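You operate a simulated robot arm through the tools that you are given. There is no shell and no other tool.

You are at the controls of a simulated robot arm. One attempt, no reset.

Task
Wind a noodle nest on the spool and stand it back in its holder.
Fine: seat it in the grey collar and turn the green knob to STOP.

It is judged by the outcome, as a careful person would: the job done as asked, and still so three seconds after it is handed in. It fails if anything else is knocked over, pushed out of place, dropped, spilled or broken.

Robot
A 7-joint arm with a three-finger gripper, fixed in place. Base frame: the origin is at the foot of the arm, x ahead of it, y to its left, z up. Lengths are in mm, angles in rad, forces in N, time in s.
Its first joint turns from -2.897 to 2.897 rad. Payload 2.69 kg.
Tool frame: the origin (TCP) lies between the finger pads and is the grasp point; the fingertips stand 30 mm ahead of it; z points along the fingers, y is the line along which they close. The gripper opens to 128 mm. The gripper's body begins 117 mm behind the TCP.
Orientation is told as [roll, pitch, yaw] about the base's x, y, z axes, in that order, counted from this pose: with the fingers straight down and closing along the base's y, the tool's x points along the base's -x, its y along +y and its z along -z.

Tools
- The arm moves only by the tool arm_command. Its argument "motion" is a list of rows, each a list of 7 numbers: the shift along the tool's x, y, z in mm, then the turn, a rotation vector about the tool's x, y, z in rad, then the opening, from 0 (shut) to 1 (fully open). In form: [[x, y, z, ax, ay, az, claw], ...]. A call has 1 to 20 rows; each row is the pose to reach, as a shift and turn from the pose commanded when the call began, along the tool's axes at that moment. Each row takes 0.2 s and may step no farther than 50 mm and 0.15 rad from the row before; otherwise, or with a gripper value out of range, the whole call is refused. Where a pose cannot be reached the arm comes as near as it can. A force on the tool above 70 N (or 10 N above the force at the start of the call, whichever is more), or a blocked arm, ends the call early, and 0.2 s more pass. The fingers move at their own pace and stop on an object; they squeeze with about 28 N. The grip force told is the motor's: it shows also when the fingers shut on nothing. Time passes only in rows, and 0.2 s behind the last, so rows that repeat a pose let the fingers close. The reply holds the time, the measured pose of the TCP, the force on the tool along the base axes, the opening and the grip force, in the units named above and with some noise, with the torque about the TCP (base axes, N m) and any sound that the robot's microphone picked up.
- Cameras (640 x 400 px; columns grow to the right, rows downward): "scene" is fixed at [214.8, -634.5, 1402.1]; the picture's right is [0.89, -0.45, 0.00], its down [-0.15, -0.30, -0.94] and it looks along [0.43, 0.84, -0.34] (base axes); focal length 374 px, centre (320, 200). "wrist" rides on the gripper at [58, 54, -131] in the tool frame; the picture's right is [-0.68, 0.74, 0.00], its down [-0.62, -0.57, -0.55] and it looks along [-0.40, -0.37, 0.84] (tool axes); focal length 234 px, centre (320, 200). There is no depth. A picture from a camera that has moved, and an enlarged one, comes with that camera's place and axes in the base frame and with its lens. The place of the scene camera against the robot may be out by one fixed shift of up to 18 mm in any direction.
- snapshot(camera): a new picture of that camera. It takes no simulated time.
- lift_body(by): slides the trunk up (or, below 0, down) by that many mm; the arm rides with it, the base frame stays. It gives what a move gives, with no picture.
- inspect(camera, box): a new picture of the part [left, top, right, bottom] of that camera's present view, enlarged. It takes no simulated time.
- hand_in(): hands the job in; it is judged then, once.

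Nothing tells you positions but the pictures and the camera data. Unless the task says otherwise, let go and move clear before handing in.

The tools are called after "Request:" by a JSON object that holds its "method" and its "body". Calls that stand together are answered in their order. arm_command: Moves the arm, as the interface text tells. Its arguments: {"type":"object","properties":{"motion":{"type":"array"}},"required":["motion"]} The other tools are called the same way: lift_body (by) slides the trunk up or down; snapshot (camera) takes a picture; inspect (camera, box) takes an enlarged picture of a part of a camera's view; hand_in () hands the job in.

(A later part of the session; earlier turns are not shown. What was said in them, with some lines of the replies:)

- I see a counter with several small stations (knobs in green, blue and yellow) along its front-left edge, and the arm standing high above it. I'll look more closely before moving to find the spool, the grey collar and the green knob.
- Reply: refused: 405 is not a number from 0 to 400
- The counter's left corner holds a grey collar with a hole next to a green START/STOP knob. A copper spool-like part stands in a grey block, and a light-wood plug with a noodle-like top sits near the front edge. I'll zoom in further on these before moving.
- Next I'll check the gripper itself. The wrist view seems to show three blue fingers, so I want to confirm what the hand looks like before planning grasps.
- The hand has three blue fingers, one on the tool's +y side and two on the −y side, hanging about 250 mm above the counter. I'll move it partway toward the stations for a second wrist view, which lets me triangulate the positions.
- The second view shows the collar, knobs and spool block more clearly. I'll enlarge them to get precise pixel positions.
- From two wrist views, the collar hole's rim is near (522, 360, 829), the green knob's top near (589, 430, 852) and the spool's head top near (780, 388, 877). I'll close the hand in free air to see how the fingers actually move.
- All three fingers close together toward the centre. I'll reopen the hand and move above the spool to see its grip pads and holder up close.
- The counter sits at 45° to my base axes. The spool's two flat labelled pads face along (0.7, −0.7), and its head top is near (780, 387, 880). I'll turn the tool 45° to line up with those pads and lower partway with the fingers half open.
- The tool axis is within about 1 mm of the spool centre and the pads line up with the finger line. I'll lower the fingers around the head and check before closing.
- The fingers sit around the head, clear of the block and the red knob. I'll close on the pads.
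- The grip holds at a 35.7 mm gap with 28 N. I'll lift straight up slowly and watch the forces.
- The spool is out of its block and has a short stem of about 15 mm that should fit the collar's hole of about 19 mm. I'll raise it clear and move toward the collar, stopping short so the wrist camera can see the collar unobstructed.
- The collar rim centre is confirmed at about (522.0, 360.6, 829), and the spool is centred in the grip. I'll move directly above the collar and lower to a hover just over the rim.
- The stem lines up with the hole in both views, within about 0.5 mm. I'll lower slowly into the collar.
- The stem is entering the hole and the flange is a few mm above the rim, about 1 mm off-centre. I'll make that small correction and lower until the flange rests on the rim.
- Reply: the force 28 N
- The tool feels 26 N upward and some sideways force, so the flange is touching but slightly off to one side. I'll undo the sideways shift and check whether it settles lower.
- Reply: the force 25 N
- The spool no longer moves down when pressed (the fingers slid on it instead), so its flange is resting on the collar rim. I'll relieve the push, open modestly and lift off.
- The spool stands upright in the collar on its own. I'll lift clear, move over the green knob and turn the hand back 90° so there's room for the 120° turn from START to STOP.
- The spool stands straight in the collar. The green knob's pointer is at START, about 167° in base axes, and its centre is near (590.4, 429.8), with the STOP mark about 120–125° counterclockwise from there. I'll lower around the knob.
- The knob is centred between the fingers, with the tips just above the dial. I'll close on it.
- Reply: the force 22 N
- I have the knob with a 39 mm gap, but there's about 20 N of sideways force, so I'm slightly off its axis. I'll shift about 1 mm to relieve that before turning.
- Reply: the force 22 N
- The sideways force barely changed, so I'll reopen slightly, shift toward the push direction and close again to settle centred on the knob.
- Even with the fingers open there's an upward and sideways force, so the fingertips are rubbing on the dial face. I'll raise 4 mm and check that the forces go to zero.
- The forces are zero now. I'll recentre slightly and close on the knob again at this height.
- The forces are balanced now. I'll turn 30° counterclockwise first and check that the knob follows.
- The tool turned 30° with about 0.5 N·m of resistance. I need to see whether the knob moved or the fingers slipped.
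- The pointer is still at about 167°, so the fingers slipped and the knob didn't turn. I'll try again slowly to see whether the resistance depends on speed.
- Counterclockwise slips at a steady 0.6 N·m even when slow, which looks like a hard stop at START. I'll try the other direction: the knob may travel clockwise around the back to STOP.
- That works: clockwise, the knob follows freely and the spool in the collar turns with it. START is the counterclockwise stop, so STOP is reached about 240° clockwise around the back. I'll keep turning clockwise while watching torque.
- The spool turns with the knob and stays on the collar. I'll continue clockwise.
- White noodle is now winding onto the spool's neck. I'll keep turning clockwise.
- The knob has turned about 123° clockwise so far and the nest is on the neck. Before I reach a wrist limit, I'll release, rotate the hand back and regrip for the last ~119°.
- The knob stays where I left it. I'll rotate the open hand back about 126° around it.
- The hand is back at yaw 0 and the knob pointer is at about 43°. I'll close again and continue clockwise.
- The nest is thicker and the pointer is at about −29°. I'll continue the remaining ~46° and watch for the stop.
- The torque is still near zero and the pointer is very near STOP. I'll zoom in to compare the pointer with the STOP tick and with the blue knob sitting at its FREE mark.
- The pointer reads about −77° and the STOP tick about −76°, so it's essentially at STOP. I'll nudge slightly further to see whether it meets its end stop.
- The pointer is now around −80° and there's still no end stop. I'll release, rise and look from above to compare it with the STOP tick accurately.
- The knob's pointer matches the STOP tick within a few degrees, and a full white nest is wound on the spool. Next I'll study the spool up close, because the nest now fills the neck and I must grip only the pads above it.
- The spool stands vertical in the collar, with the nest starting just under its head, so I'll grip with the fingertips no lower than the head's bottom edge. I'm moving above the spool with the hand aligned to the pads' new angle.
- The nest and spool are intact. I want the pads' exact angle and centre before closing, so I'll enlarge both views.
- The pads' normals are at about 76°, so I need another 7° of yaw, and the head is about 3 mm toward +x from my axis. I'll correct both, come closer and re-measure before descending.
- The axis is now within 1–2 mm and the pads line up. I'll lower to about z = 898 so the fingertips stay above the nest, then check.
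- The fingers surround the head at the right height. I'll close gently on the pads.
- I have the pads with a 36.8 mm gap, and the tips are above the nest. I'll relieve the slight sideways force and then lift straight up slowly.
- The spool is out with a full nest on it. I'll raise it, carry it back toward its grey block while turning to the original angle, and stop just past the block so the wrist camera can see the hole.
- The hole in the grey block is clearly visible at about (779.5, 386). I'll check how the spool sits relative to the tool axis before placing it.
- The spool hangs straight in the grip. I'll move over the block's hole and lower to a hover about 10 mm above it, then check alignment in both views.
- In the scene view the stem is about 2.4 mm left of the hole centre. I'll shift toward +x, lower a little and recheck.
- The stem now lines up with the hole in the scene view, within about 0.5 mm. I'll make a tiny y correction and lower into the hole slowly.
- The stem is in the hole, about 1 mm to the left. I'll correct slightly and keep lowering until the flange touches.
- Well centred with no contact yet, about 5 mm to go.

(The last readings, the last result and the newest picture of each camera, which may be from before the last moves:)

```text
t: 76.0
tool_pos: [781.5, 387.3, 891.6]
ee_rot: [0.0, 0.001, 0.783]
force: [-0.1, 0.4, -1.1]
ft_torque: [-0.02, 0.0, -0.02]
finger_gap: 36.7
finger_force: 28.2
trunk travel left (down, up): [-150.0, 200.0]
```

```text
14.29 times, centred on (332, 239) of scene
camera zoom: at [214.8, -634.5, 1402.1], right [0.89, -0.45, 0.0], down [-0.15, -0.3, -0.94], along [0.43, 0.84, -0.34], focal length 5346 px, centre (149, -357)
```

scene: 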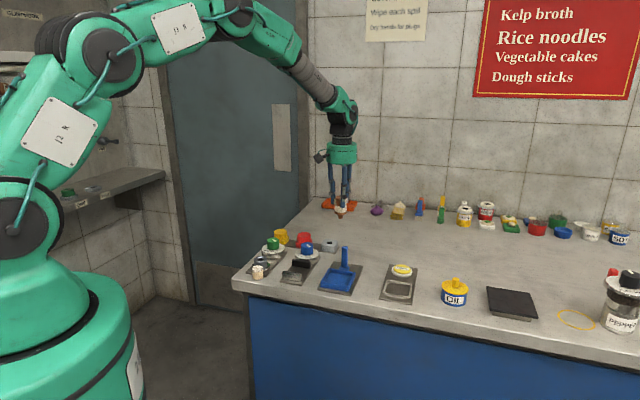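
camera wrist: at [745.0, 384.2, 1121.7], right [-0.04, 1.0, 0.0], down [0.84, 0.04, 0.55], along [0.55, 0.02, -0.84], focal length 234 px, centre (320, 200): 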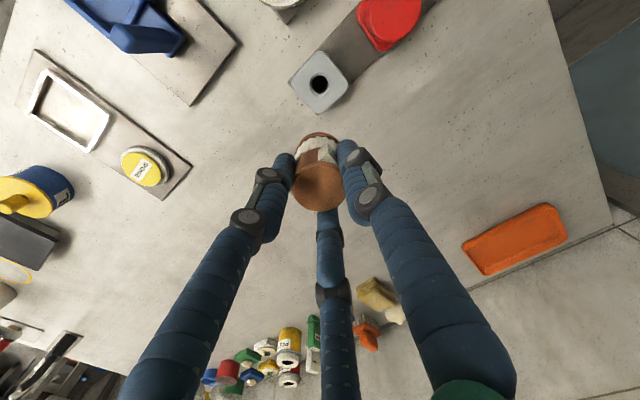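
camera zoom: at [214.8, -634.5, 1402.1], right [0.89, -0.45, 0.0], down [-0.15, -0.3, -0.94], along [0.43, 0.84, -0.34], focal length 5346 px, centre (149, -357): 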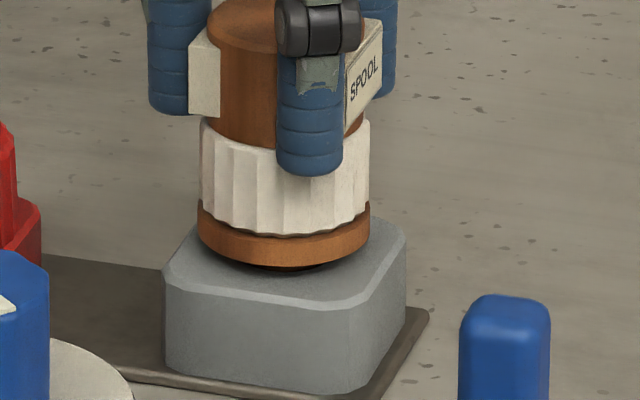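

Request:
{"method": "arm_command", "body": {"motion": [[0, 0, 1, 0, 0, 0, 0], [0, 0, 2, 0, 0, 0, 0], [0, 0, 2, 0, 0, 0, 0]]}}

Request:
{"method": "inspect", "body": {"camera": "scene", "box": [318, 225, 346, 253]}}

```text
t: 76.8
tool_pos: [781.4, 385.0, 888.8]
ee_rot: [0.0, 0.0, 0.784]
force: [0.0, 0.5, -0.5]
ft_torque: [-0.02, 0.01, 0.02]
finger_gap: 36.3
finger_force: 27.6
trunk travel left (down, up): [-150.0, 200.0]
```

```text
14.29 times, centred on (332, 239) of scene
camera zoom: at [214.8, -634.5, 1402.1], right [0.89, -0.45, 0.0], down [-0.15, -0.3, -0.94], along [0.43, 0.84, -0.34], focal length 5346 px, centre (149, -357)
```

zoom: 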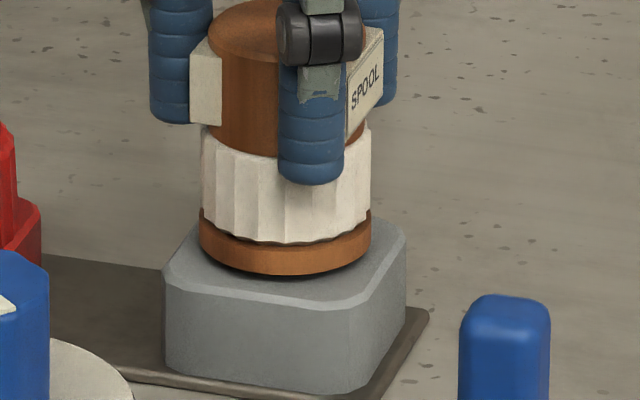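

Request:
{"method": "arm_command", "body": {"motion": [[0, 0, 0.7, 0, 0, 0, 0], [0, 0, 1.4, 0, 0, 0, 0], [0, 0, 1.4, 0, 0, 0, 0]]}}

Request:
{"method": "inspect", "body": {"camera": "scene", "box": [318, 225, 346, 253]}}

```text
t: 77.6
tool_pos: [781.4, 386.6, 886.9]
ee_rot: [0.0, 0.001, 0.783]
force: [-0.2, -0.6, -0.8]
ft_torque: [-0.03, 0.02, 0.0]
finger_gap: 36.7
finger_force: 27.8
trunk travel left (down, up): [-150.0, 200.0]
```

```text
14.29 times, centred on (332, 239) of scene
camera zoom: at [214.8, -634.5, 1402.1], right [0.89, -0.45, 0.0], down [-0.15, -0.3, -0.94], along [0.43, 0.84, -0.34], focal length 5346 px, centre (149, -357)
```

zoom: 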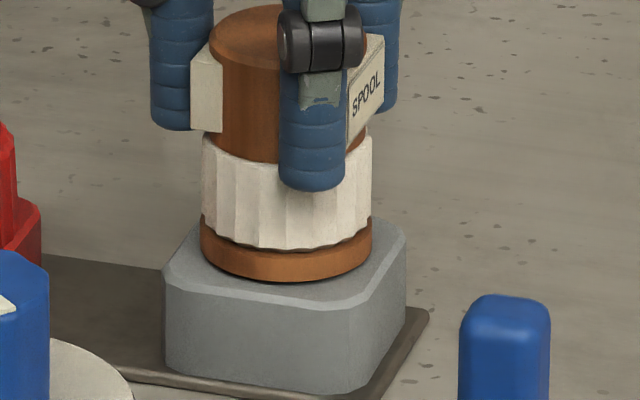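

Request:
{"method": "arm_command", "body": {"motion": [[0, 0, 0.7, 0, 0, 0, 0], [0, 0, 1.4, 0, 0, 0, 0], [0, 0, 1.4, 0, 0, 0, 0]]}}

Request:
{"method": "inspect", "body": {"camera": "scene", "box": [318, 225, 346, 253]}}

```text
t: 78.4
tool_pos: [782.4, 386.7, 886.4]
ee_rot: [0.001, 0.0, 0.784]
force: [-0.2, -0.1, 1.5]
ft_torque: [0.0, -0.01, 0.0]
finger_gap: 36.7
finger_force: 27.6
trunk travel left (down, up): [-150.0, 200.0]
```

```text
14.29 times, centred on (332, 239) of scene
camera zoom: at [214.8, -634.5, 1402.1], right [0.89, -0.45, 0.0], down [-0.15, -0.3, -0.94], along [0.43, 0.84, -0.34], focal length 5346 px, centre (149, -357)
```

zoom: 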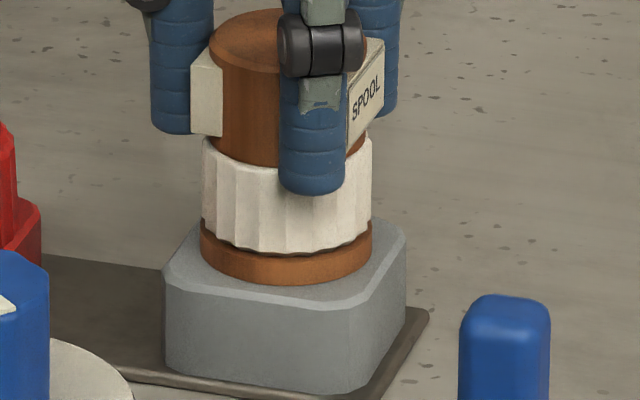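

Request:
{"method": "arm_command", "body": {"motion": [[0, 0, 0.5, 0, 0, 0, 0], [0, 0, 1.0, 0, 0, 0, 0], [0, 0, 1.0, 0, 0, 0, 0]]}}

Request:
{"method": "inspect", "body": {"camera": "scene", "box": [318, 225, 346, 253]}}

```text
t: 79.2
tool_pos: [780.9, 386.1, 886.9]
ee_rot: [-0.001, -0.001, 0.784]
force: [-0.4, -1.4, 8.0]
ft_torque: [0.02, -0.03, 0.0]
finger_gap: 36.4
finger_force: 27.9
trunk travel left (down, up): [-150.0, 200.0]
```

```text
14.29 times, centred on (332, 239) of scene
camera zoom: at [214.8, -634.5, 1402.1], right [0.89, -0.45, 0.0], down [-0.15, -0.3, -0.94], along [0.43, 0.84, -0.34], focal length 5346 px, centre (149, -357)
```

zoom: 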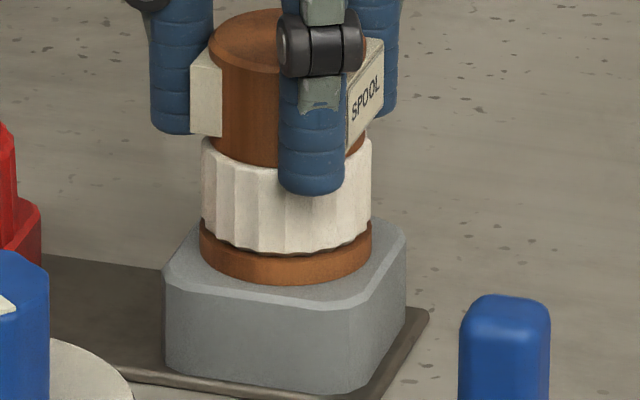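

The flange rests on the block, with 8 N of contact and no further motion. I'll ease off, open and rise clear.

Request:
{"method": "arm_command", "body": {"motion": [[0, 0, -0.8, 0, 0, 0, 0], [0, 0, -0.8, 0, 0, 0, 0.32], [0, 0, -0.8, 0, 0, 0, 0.4], [0, 0, -0.8, 0, 0, 0, 0.55], [0, 0, -0.8, 0, 0, 0, 0.55]]}}

Request:
{"method": "inspect", "body": {"camera": "scene", "box": [310, 210, 350, 254]}}

Request:
{"method": "inspect", "body": {"camera": "wrist", "box": [230, 90, 410, 220]}}

```text
t: 80.4
tool_pos: [780.6, 386.2, 887.1]
ee_rot: [-0.001, -0.002, 0.782]
force: [-0.1, -1.0, -0.1]
ft_torque: [0.01, -0.02, 0.01]
finger_gap: 70.6
finger_force: 0.2
trunk travel left (down, up): [-150.0, 200.0]
```

```text
9.09 times, centred on (330, 232) of scene
camera zoom: at [214.8, -634.5, 1402.1], right [0.89, -0.45, 0.0], down [-0.15, -0.3, -0.94], along [0.43, 0.84, -0.34], focal length 3402 px, centre (229, -91)
```

zoom: 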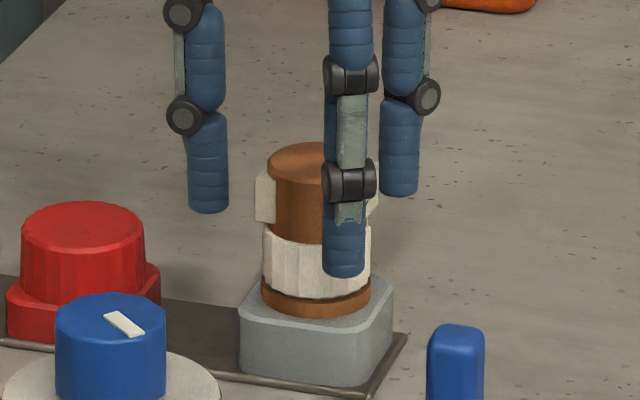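

```text
3.08 times, centred on (320, 155) of wrist
camera zoom: at [702.2, 382.6, 1018.7], right [-0.04, 1.0, 0.0], down [0.84, 0.03, 0.55], along [0.55, 0.02, -0.84], focal length 720 px, centre (320, 338)
```

zoom: 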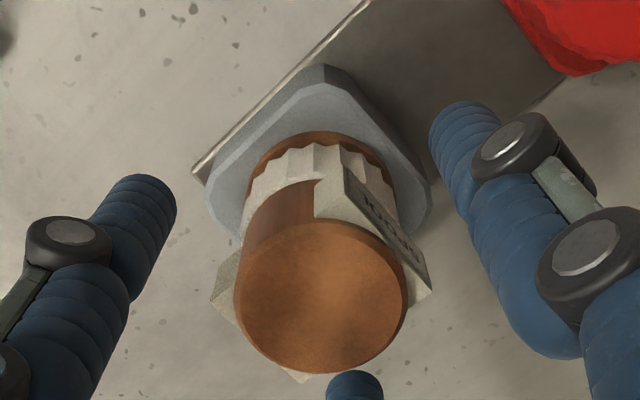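

The spool stands in its block on its own. I'll rise straight up and move clear, then inspect everything.

Request:
{"method": "arm_command", "body": {"motion": [[0, 0, -15, 0, 0, 0, 0.55], [0, 0, -40, 0, 0, 0, 0.55], [0, 0, -75, 0, 0, 0, 0.55], [0, 0, -115, 0, 0, 0, 0.55], [0, 0, -155, 0, 0, 0, 0.55], [20, 20, -180, 0, 0, 0, 0.55], [50, 45, -190, 0, 0, 0, 0.55], [80, 70, -190, 0, 0, 0, 0.55], [80, 70, -190, 0, 0, 0, 0.55]]}}

Request:
{"method": "snapshot", "body": {"camera": "scene"}}

Request:
{"method": "inspect", "body": {"camera": "scene", "box": [240, 215, 360, 290]}}

Request:
{"method": "snapshot", "body": {"camera": "wrist"}}

```text
t: 82.4
tool_pos: [672.6, 380.7, 1076.4]
ee_rot: [-0.001, 0.001, 0.784]
force: [-0.6, 0.0, 0.0]
ft_torque: [0.01, -0.01, 0.0]
finger_gap: 70.3
finger_force: 0.1
trunk travel left (down, up): [-150.0, 200.0]
```

```text
taken
```

scene: 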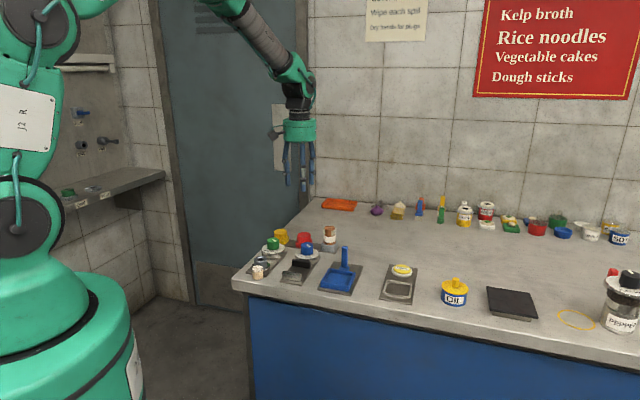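

```text
5.33 times, centred on (300, 252) of scene
camera zoom: at [214.8, -634.5, 1402.1], right [0.89, -0.45, 0.0], down [-0.15, -0.3, -0.94], along [0.43, 0.84, -0.34], focal length 1996 px, centre (427, -80)
```

zoom: 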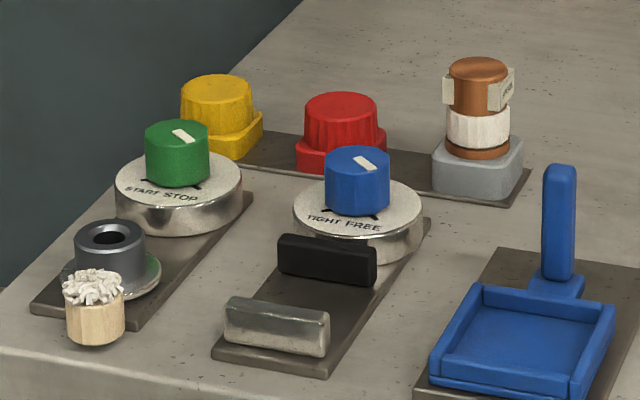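

```text
taken
camera wrist: at [594.6, 377.5, 1207.4], right [-0.04, 1.0, 0.0], down [0.84, 0.03, 0.55], along [0.55, 0.02, -0.84], focal length 234 px, centre (320, 200)
```

wrist: 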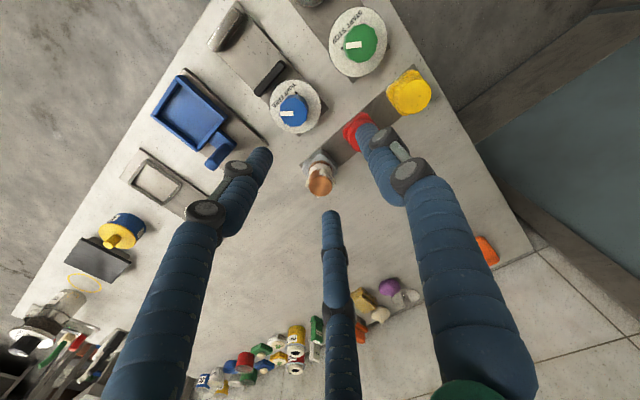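

Request:
{"method": "inspect", "body": {"camera": "wrist", "box": [320, 0, 400, 80]}}

Request:
{"method": "inspect", "body": {"camera": "wrist", "box": [264, 72, 334, 142]}}

Request:
{"method": "inspect", "body": {"camera": "scene", "box": [256, 230, 290, 264]}}

Request:
{"method": "inspect", "body": {"camera": "scene", "box": [314, 218, 346, 254]}}

```text
5.00 times, centred on (360, 40) of wrist
camera zoom: at [594.6, 377.5, 1207.4], right [-0.04, 1.0, 0.0], down [0.84, 0.03, 0.55], along [0.55, 0.02, -0.84], focal length 1171 px, centre (120, 1000)
```

zoom: 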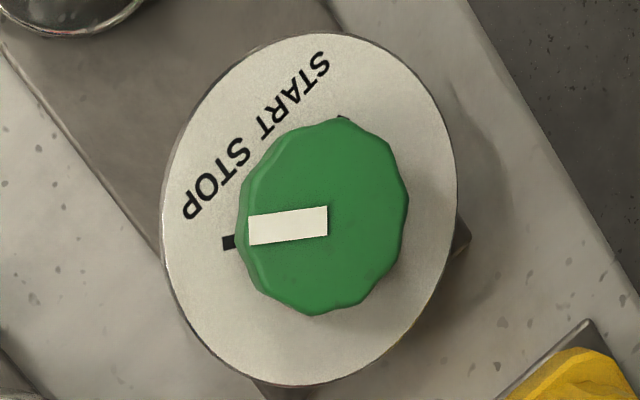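

```text
5.71 times, centred on (299, 107) of wrist
camera zoom: at [594.6, 377.5, 1207.4], right [-0.04, 1.0, 0.0], down [0.84, 0.03, 0.55], along [0.55, 0.02, -0.84], focal length 1338 px, centre (440, 731)
```

zoom: 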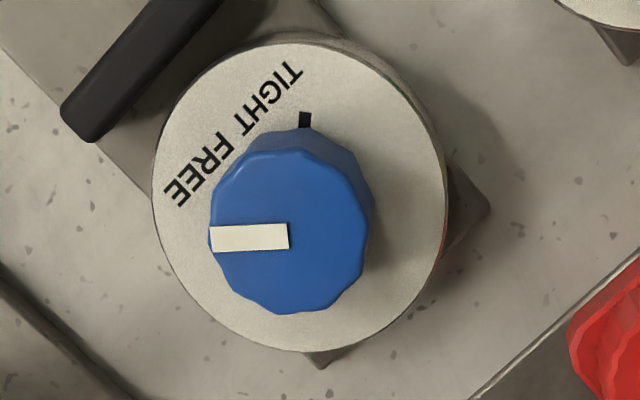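

```text
11.76 times, centred on (273, 247) of scene
camera zoom: at [214.8, -634.5, 1402.1], right [0.89, -0.45, 0.0], down [-0.15, -0.3, -0.94], along [0.43, 0.84, -0.34], focal length 4403 px, centre (873, -353)
```

zoom: 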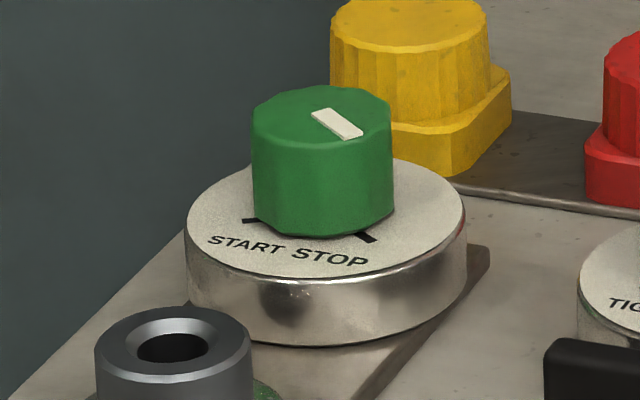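

```text
11.11 times, centred on (330, 236) of scene
camera zoom: at [214.8, -634.5, 1402.1], right [0.89, -0.45, 0.0], down [-0.15, -0.3, -0.94], along [0.43, 0.84, -0.34], focal length 4158 px, centre (209, -200)
```

zoom: 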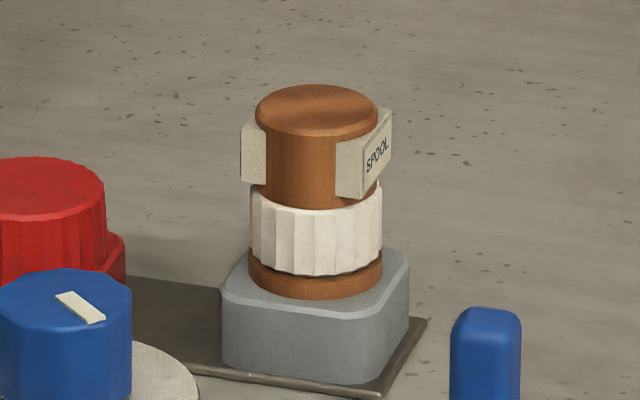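

The spool stands in its holder with the nest on it, and nothing else has moved. From this clear view, though, the green pointer is about 5–6° past the STOP tick, so I'll go back and trim it to line up properly.

Request:
{"method": "arm_command", "body": {"motion": [[9, 32, 0, 0, 0, 0, 0.55], [18, 64, 0, 0, 0, 0, 0.55], [25.9, 95.2, 0, 0, 0, 0, 0.55], [25.9, 95.2, 30, 0, 0, 0, 0.55], [25.9, 95.2, 65, 0, 0, 0, 0.55], [25.9, 95.2, 93, 0, 0, 0, 0.55], [25.9, 95.2, 93, 0, 0, 0, 0.55]]}}

Request:
{"method": "inspect", "body": {"camera": "wrist", "box": [270, 84, 370, 174]}}

```text
t: 84.0
tool_pos: [591.5, 429.4, 985.5]
ee_rot: [0.0, -0.001, 0.783]
force: [0.1, 0.0, -0.4]
ft_torque: [0.0, 0.02, 0.04]
finger_gap: 70.5
finger_force: 0.1
trunk travel left (down, up): [-150.0, 200.0]
```

```text
4.44 times, centred on (320, 129) of wrist
camera zoom: at [511.4, 426.3, 1117.0], right [-0.04, 1.0, 0.0], down [0.84, 0.03, 0.55], along [0.55, 0.02, -0.84], focal length 1041 px, centre (320, 516)
```

zoom: 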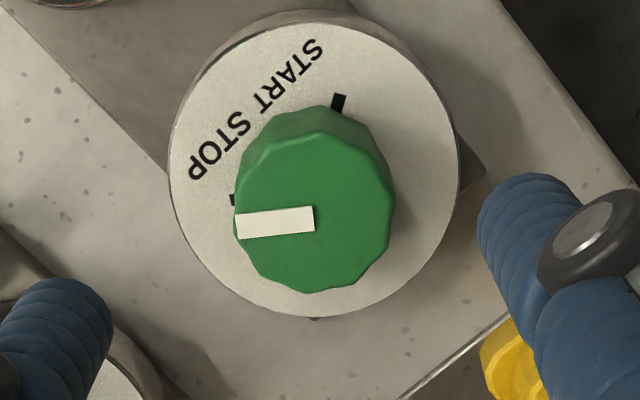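

Closer measurement puts the pointer at about −82° and the STOP tick at about −75°. I'll lower onto the knob as before and trim it back about 6° counterclockwise.

Request:
{"method": "arm_command", "body": {"motion": [[0.5, 0, 30, 0, 0, 0, 0.5], [0.5, 0, 60, 0, 0, 0, 0.5], [0.5, 0, 85, 0, 0, 0, 0.5], [0.5, 0, 105, 0, 0, 0, 0.5], [0.5, 0, 119.5, 0, 0, 0, 0.5], [0.5, 0, 119.5, 0, 0, 0, 0.5]]}}

Request:
{"method": "inspect", "body": {"camera": "wrist", "box": [240, 100, 400, 220]}}

```text
t: 85.4
tool_pos: [590.0, 427.7, 863.9]
ee_rot: [0.0, 0.0, 0.784]
force: [0.3, 0.4, -1.3]
ft_torque: [-0.01, 0.0, -0.03]
finger_gap: 64.0
finger_force: 0.1
trunk travel left (down, up): [-150.0, 200.0]
```

```text
3.33 times, centred on (320, 160) of wrist
camera zoom: at [510.7, 424.9, 995.2], right [-0.04, 1.0, 0.0], down [0.84, 0.03, 0.55], along [0.55, 0.02, -0.84], focal length 781 px, centre (320, 333)
```

zoom: 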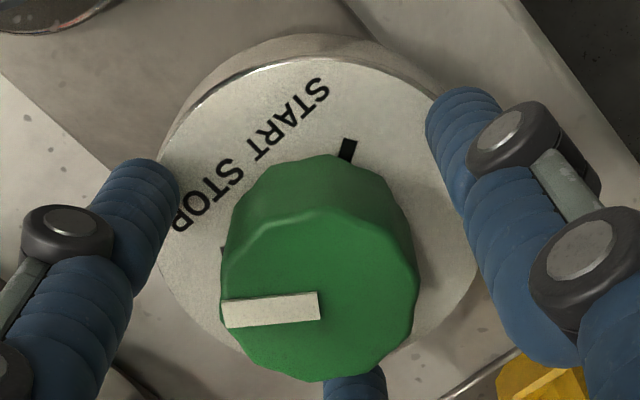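

Request:
{"method": "arm_command", "body": {"motion": [[0, 0, 0, 0, 0, 0, 0.35], [0, 0, 0, 0, 0, 0, 0.2], [0, 0, 0, 0, 0, 0, 0], [0, 0, 0, 0, 0, 0, 0]]}}

Request:
{"method": "inspect", "body": {"camera": "wrist", "box": [240, 100, 400, 220]}}

```text
t: 86.4
tool_pos: [590.6, 427.2, 863.6]
ee_rot: [0.001, 0.0, 0.784]
force: [4.1, -0.1, -1.7]
ft_torque: [-0.01, -0.25, -0.02]
finger_gap: 38.5
finger_force: 44.8
trunk travel left (down, up): [-150.0, 200.0]
```

```text
3.33 times, centred on (320, 160) of wrist
camera zoom: at [510.8, 424.8, 995.3], right [-0.04, 1.0, 0.0], down [0.84, 0.03, 0.55], along [0.55, 0.02, -0.84], focal length 781 px, centre (320, 333)
```

zoom: 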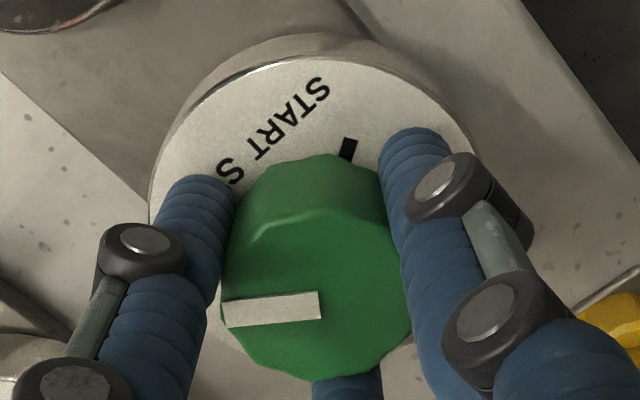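

Gripped cleanly without disturbing the pointer. I'll turn back about 6° counterclockwise, then release.

Request:
{"method": "arm_command", "body": {"motion": [[0, 0, 0, 0, 0, -0.035, 0], [0, 0, 0, 0, 0, -0.07, 0], [0, 0, 0, 0, 0, -0.1, 0], [0, 0, 0, 0, 0, -0.1, 0]]}}

Request:
{"method": "arm_command", "body": {"motion": [[0, 0, 0, 0, 0, 0, 0.35], [0, 0, 0, 0, 0, 0, 0.52], [0, 0, -20, 0, 0, 0, 0.52], [0, 0, -50, 0, 0, 0, 0.55], [0, 0, -85, 0, 0, 0, 0.55], [0, 0, -121, 0, 0, 0, 0.55], [0, 0, -121, 0, 0, 0, 0.55]]}}

Request:
{"method": "inspect", "body": {"camera": "wrist", "box": [270, 84, 370, 174]}}

Request:
{"method": "inspect", "body": {"camera": "scene", "box": [256, 230, 290, 264]}}

```text
t: 87.4
tool_pos: [589.8, 429.3, 863.2]
ee_rot: [0.001, 0.0, 0.886]
force: [6.2, 2.5, -5.4]
ft_torque: [0.14, -0.32, 0.02]
finger_gap: 38.5
finger_force: 45.3
trunk travel left (down, up): [-150.0, 200.0]
```

```text
t: 89.0
tool_pos: [589.5, 427.2, 984.0]
ee_rot: [0.0, 0.0, 0.887]
force: [-1.3, -0.3, 0.0]
ft_torque: [0.03, -0.02, 0.01]
finger_gap: 70.5
finger_force: 0.0
trunk travel left (down, up): [-150.0, 200.0]
```

```text
4.44 times, centred on (320, 129) of wrist
camera zoom: at [510.4, 417.4, 1116.7], right [-0.14, 0.99, 0.0], down [0.83, 0.12, 0.55], along [0.54, 0.08, -0.84], focal length 1041 px, centre (320, 516)
```

zoom: 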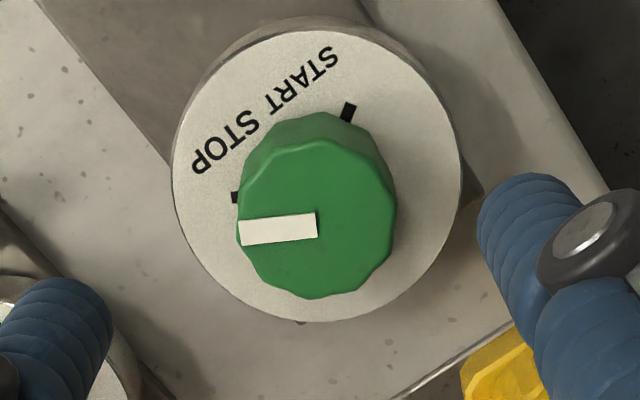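

```text
11.76 times, centred on (273, 247) of scene
camera zoom: at [214.8, -634.5, 1402.1], right [0.89, -0.45, 0.0], down [-0.15, -0.3, -0.94], along [0.43, 0.84, -0.34], focal length 4403 px, centre (873, -353)
```

zoom: 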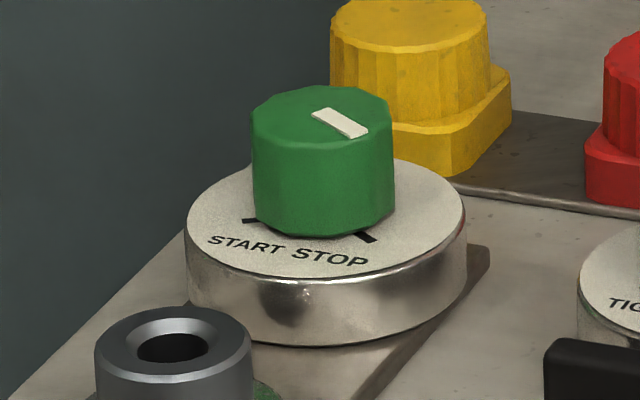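

The pointer now sits on the STOP mark, at about −76° against the tick's −75°. I'll retreat upward and take a final look.

Request:
{"method": "arm_command", "body": {"motion": [[0, 0, -40, 0, 0, 0, 0.55], [0, 0, -80, 0, 0, 0, 0.55], [0, 20, -115, 0, 0, 0, 0.6], [0, 20, -115, 0, 0, 0, 0.6], [0, 20, -115, 0, 0, 0, 0.6]]}}

Request:
{"method": "inspect", "body": {"camera": "scene", "box": [230, 210, 370, 300]}}

Request:
{"method": "snapshot", "body": {"camera": "scene"}}

Request:
{"method": "inspect", "body": {"camera": "scene", "box": [314, 218, 346, 254]}}

```text
t: 90.2
tool_pos: [574.8, 439.5, 1098.9]
ee_rot: [0.0, 0.0, 0.883]
force: [-0.8, -0.4, 0.0]
ft_torque: [-0.02, -0.02, 0.01]
finger_gap: 76.9
finger_force: 0.0
trunk travel left (down, up): [-150.0, 200.0]
```

```text
4.44 times, centred on (300, 255) of scene
camera zoom: at [214.8, -634.5, 1402.1], right [0.89, -0.45, 0.0], down [-0.15, -0.3, -0.94], along [0.43, 0.84, -0.34], focal length 1663 px, centre (409, -44)
```

zoom: 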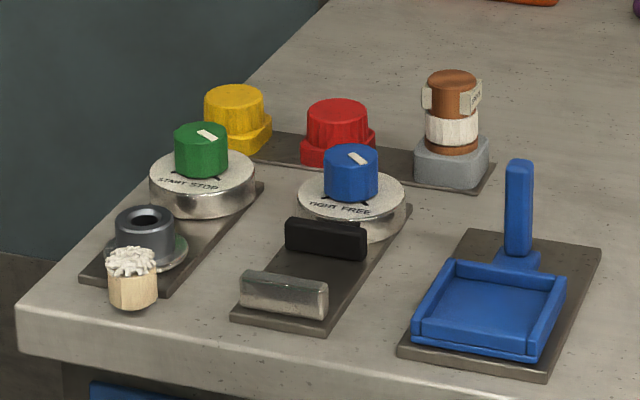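

```text
taken
```

scene: 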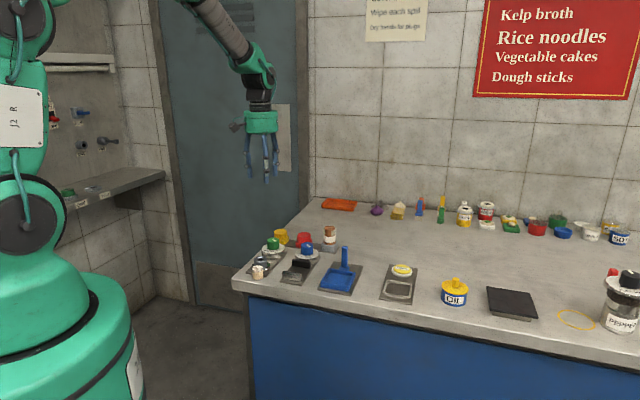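

```text
11.11 times, centred on (330, 236) of scene
camera zoom: at [214.8, -634.5, 1402.1], right [0.89, -0.45, 0.0], down [-0.15, -0.3, -0.94], along [0.43, 0.84, -0.34], focal length 4158 px, centre (209, -200)
```

zoom: 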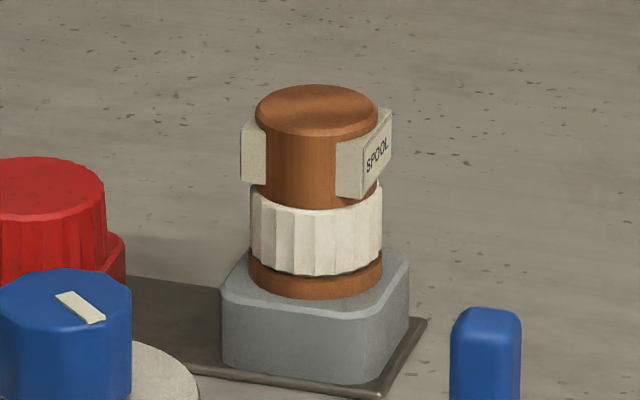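

The spool stands upright in its grey block with the noodle nest wound on it, and the green knob points at STOP. Everything else is where it started and the hand is clear, so I'm handing in.

Request:
{"method": "hand_in", "body": {}}

```text
The job is handed in.
```

The noodle nest is wound on the spool, and the spool is standing upright back in its grey holder. The green knob points at STOP, as closely as I can measure from the pictures.

- **Winding:** I seated the spool in the grey collar and turned the knob from START to STOP. It only turns clockwise, around the back of the dial. The spool turned with it and the nest built up on its neck.
- **Knob:** I turned it about 6° past the STOP mark the first time, so I went back and trimmed it. The wrist camera then put it within about 1–2° of the mark. The scene camera reads it about 5° past.
- **Surroundings:** In the last pictures nothing else looked knocked over, moved or spilled. The hand was open and clear when I handed in.
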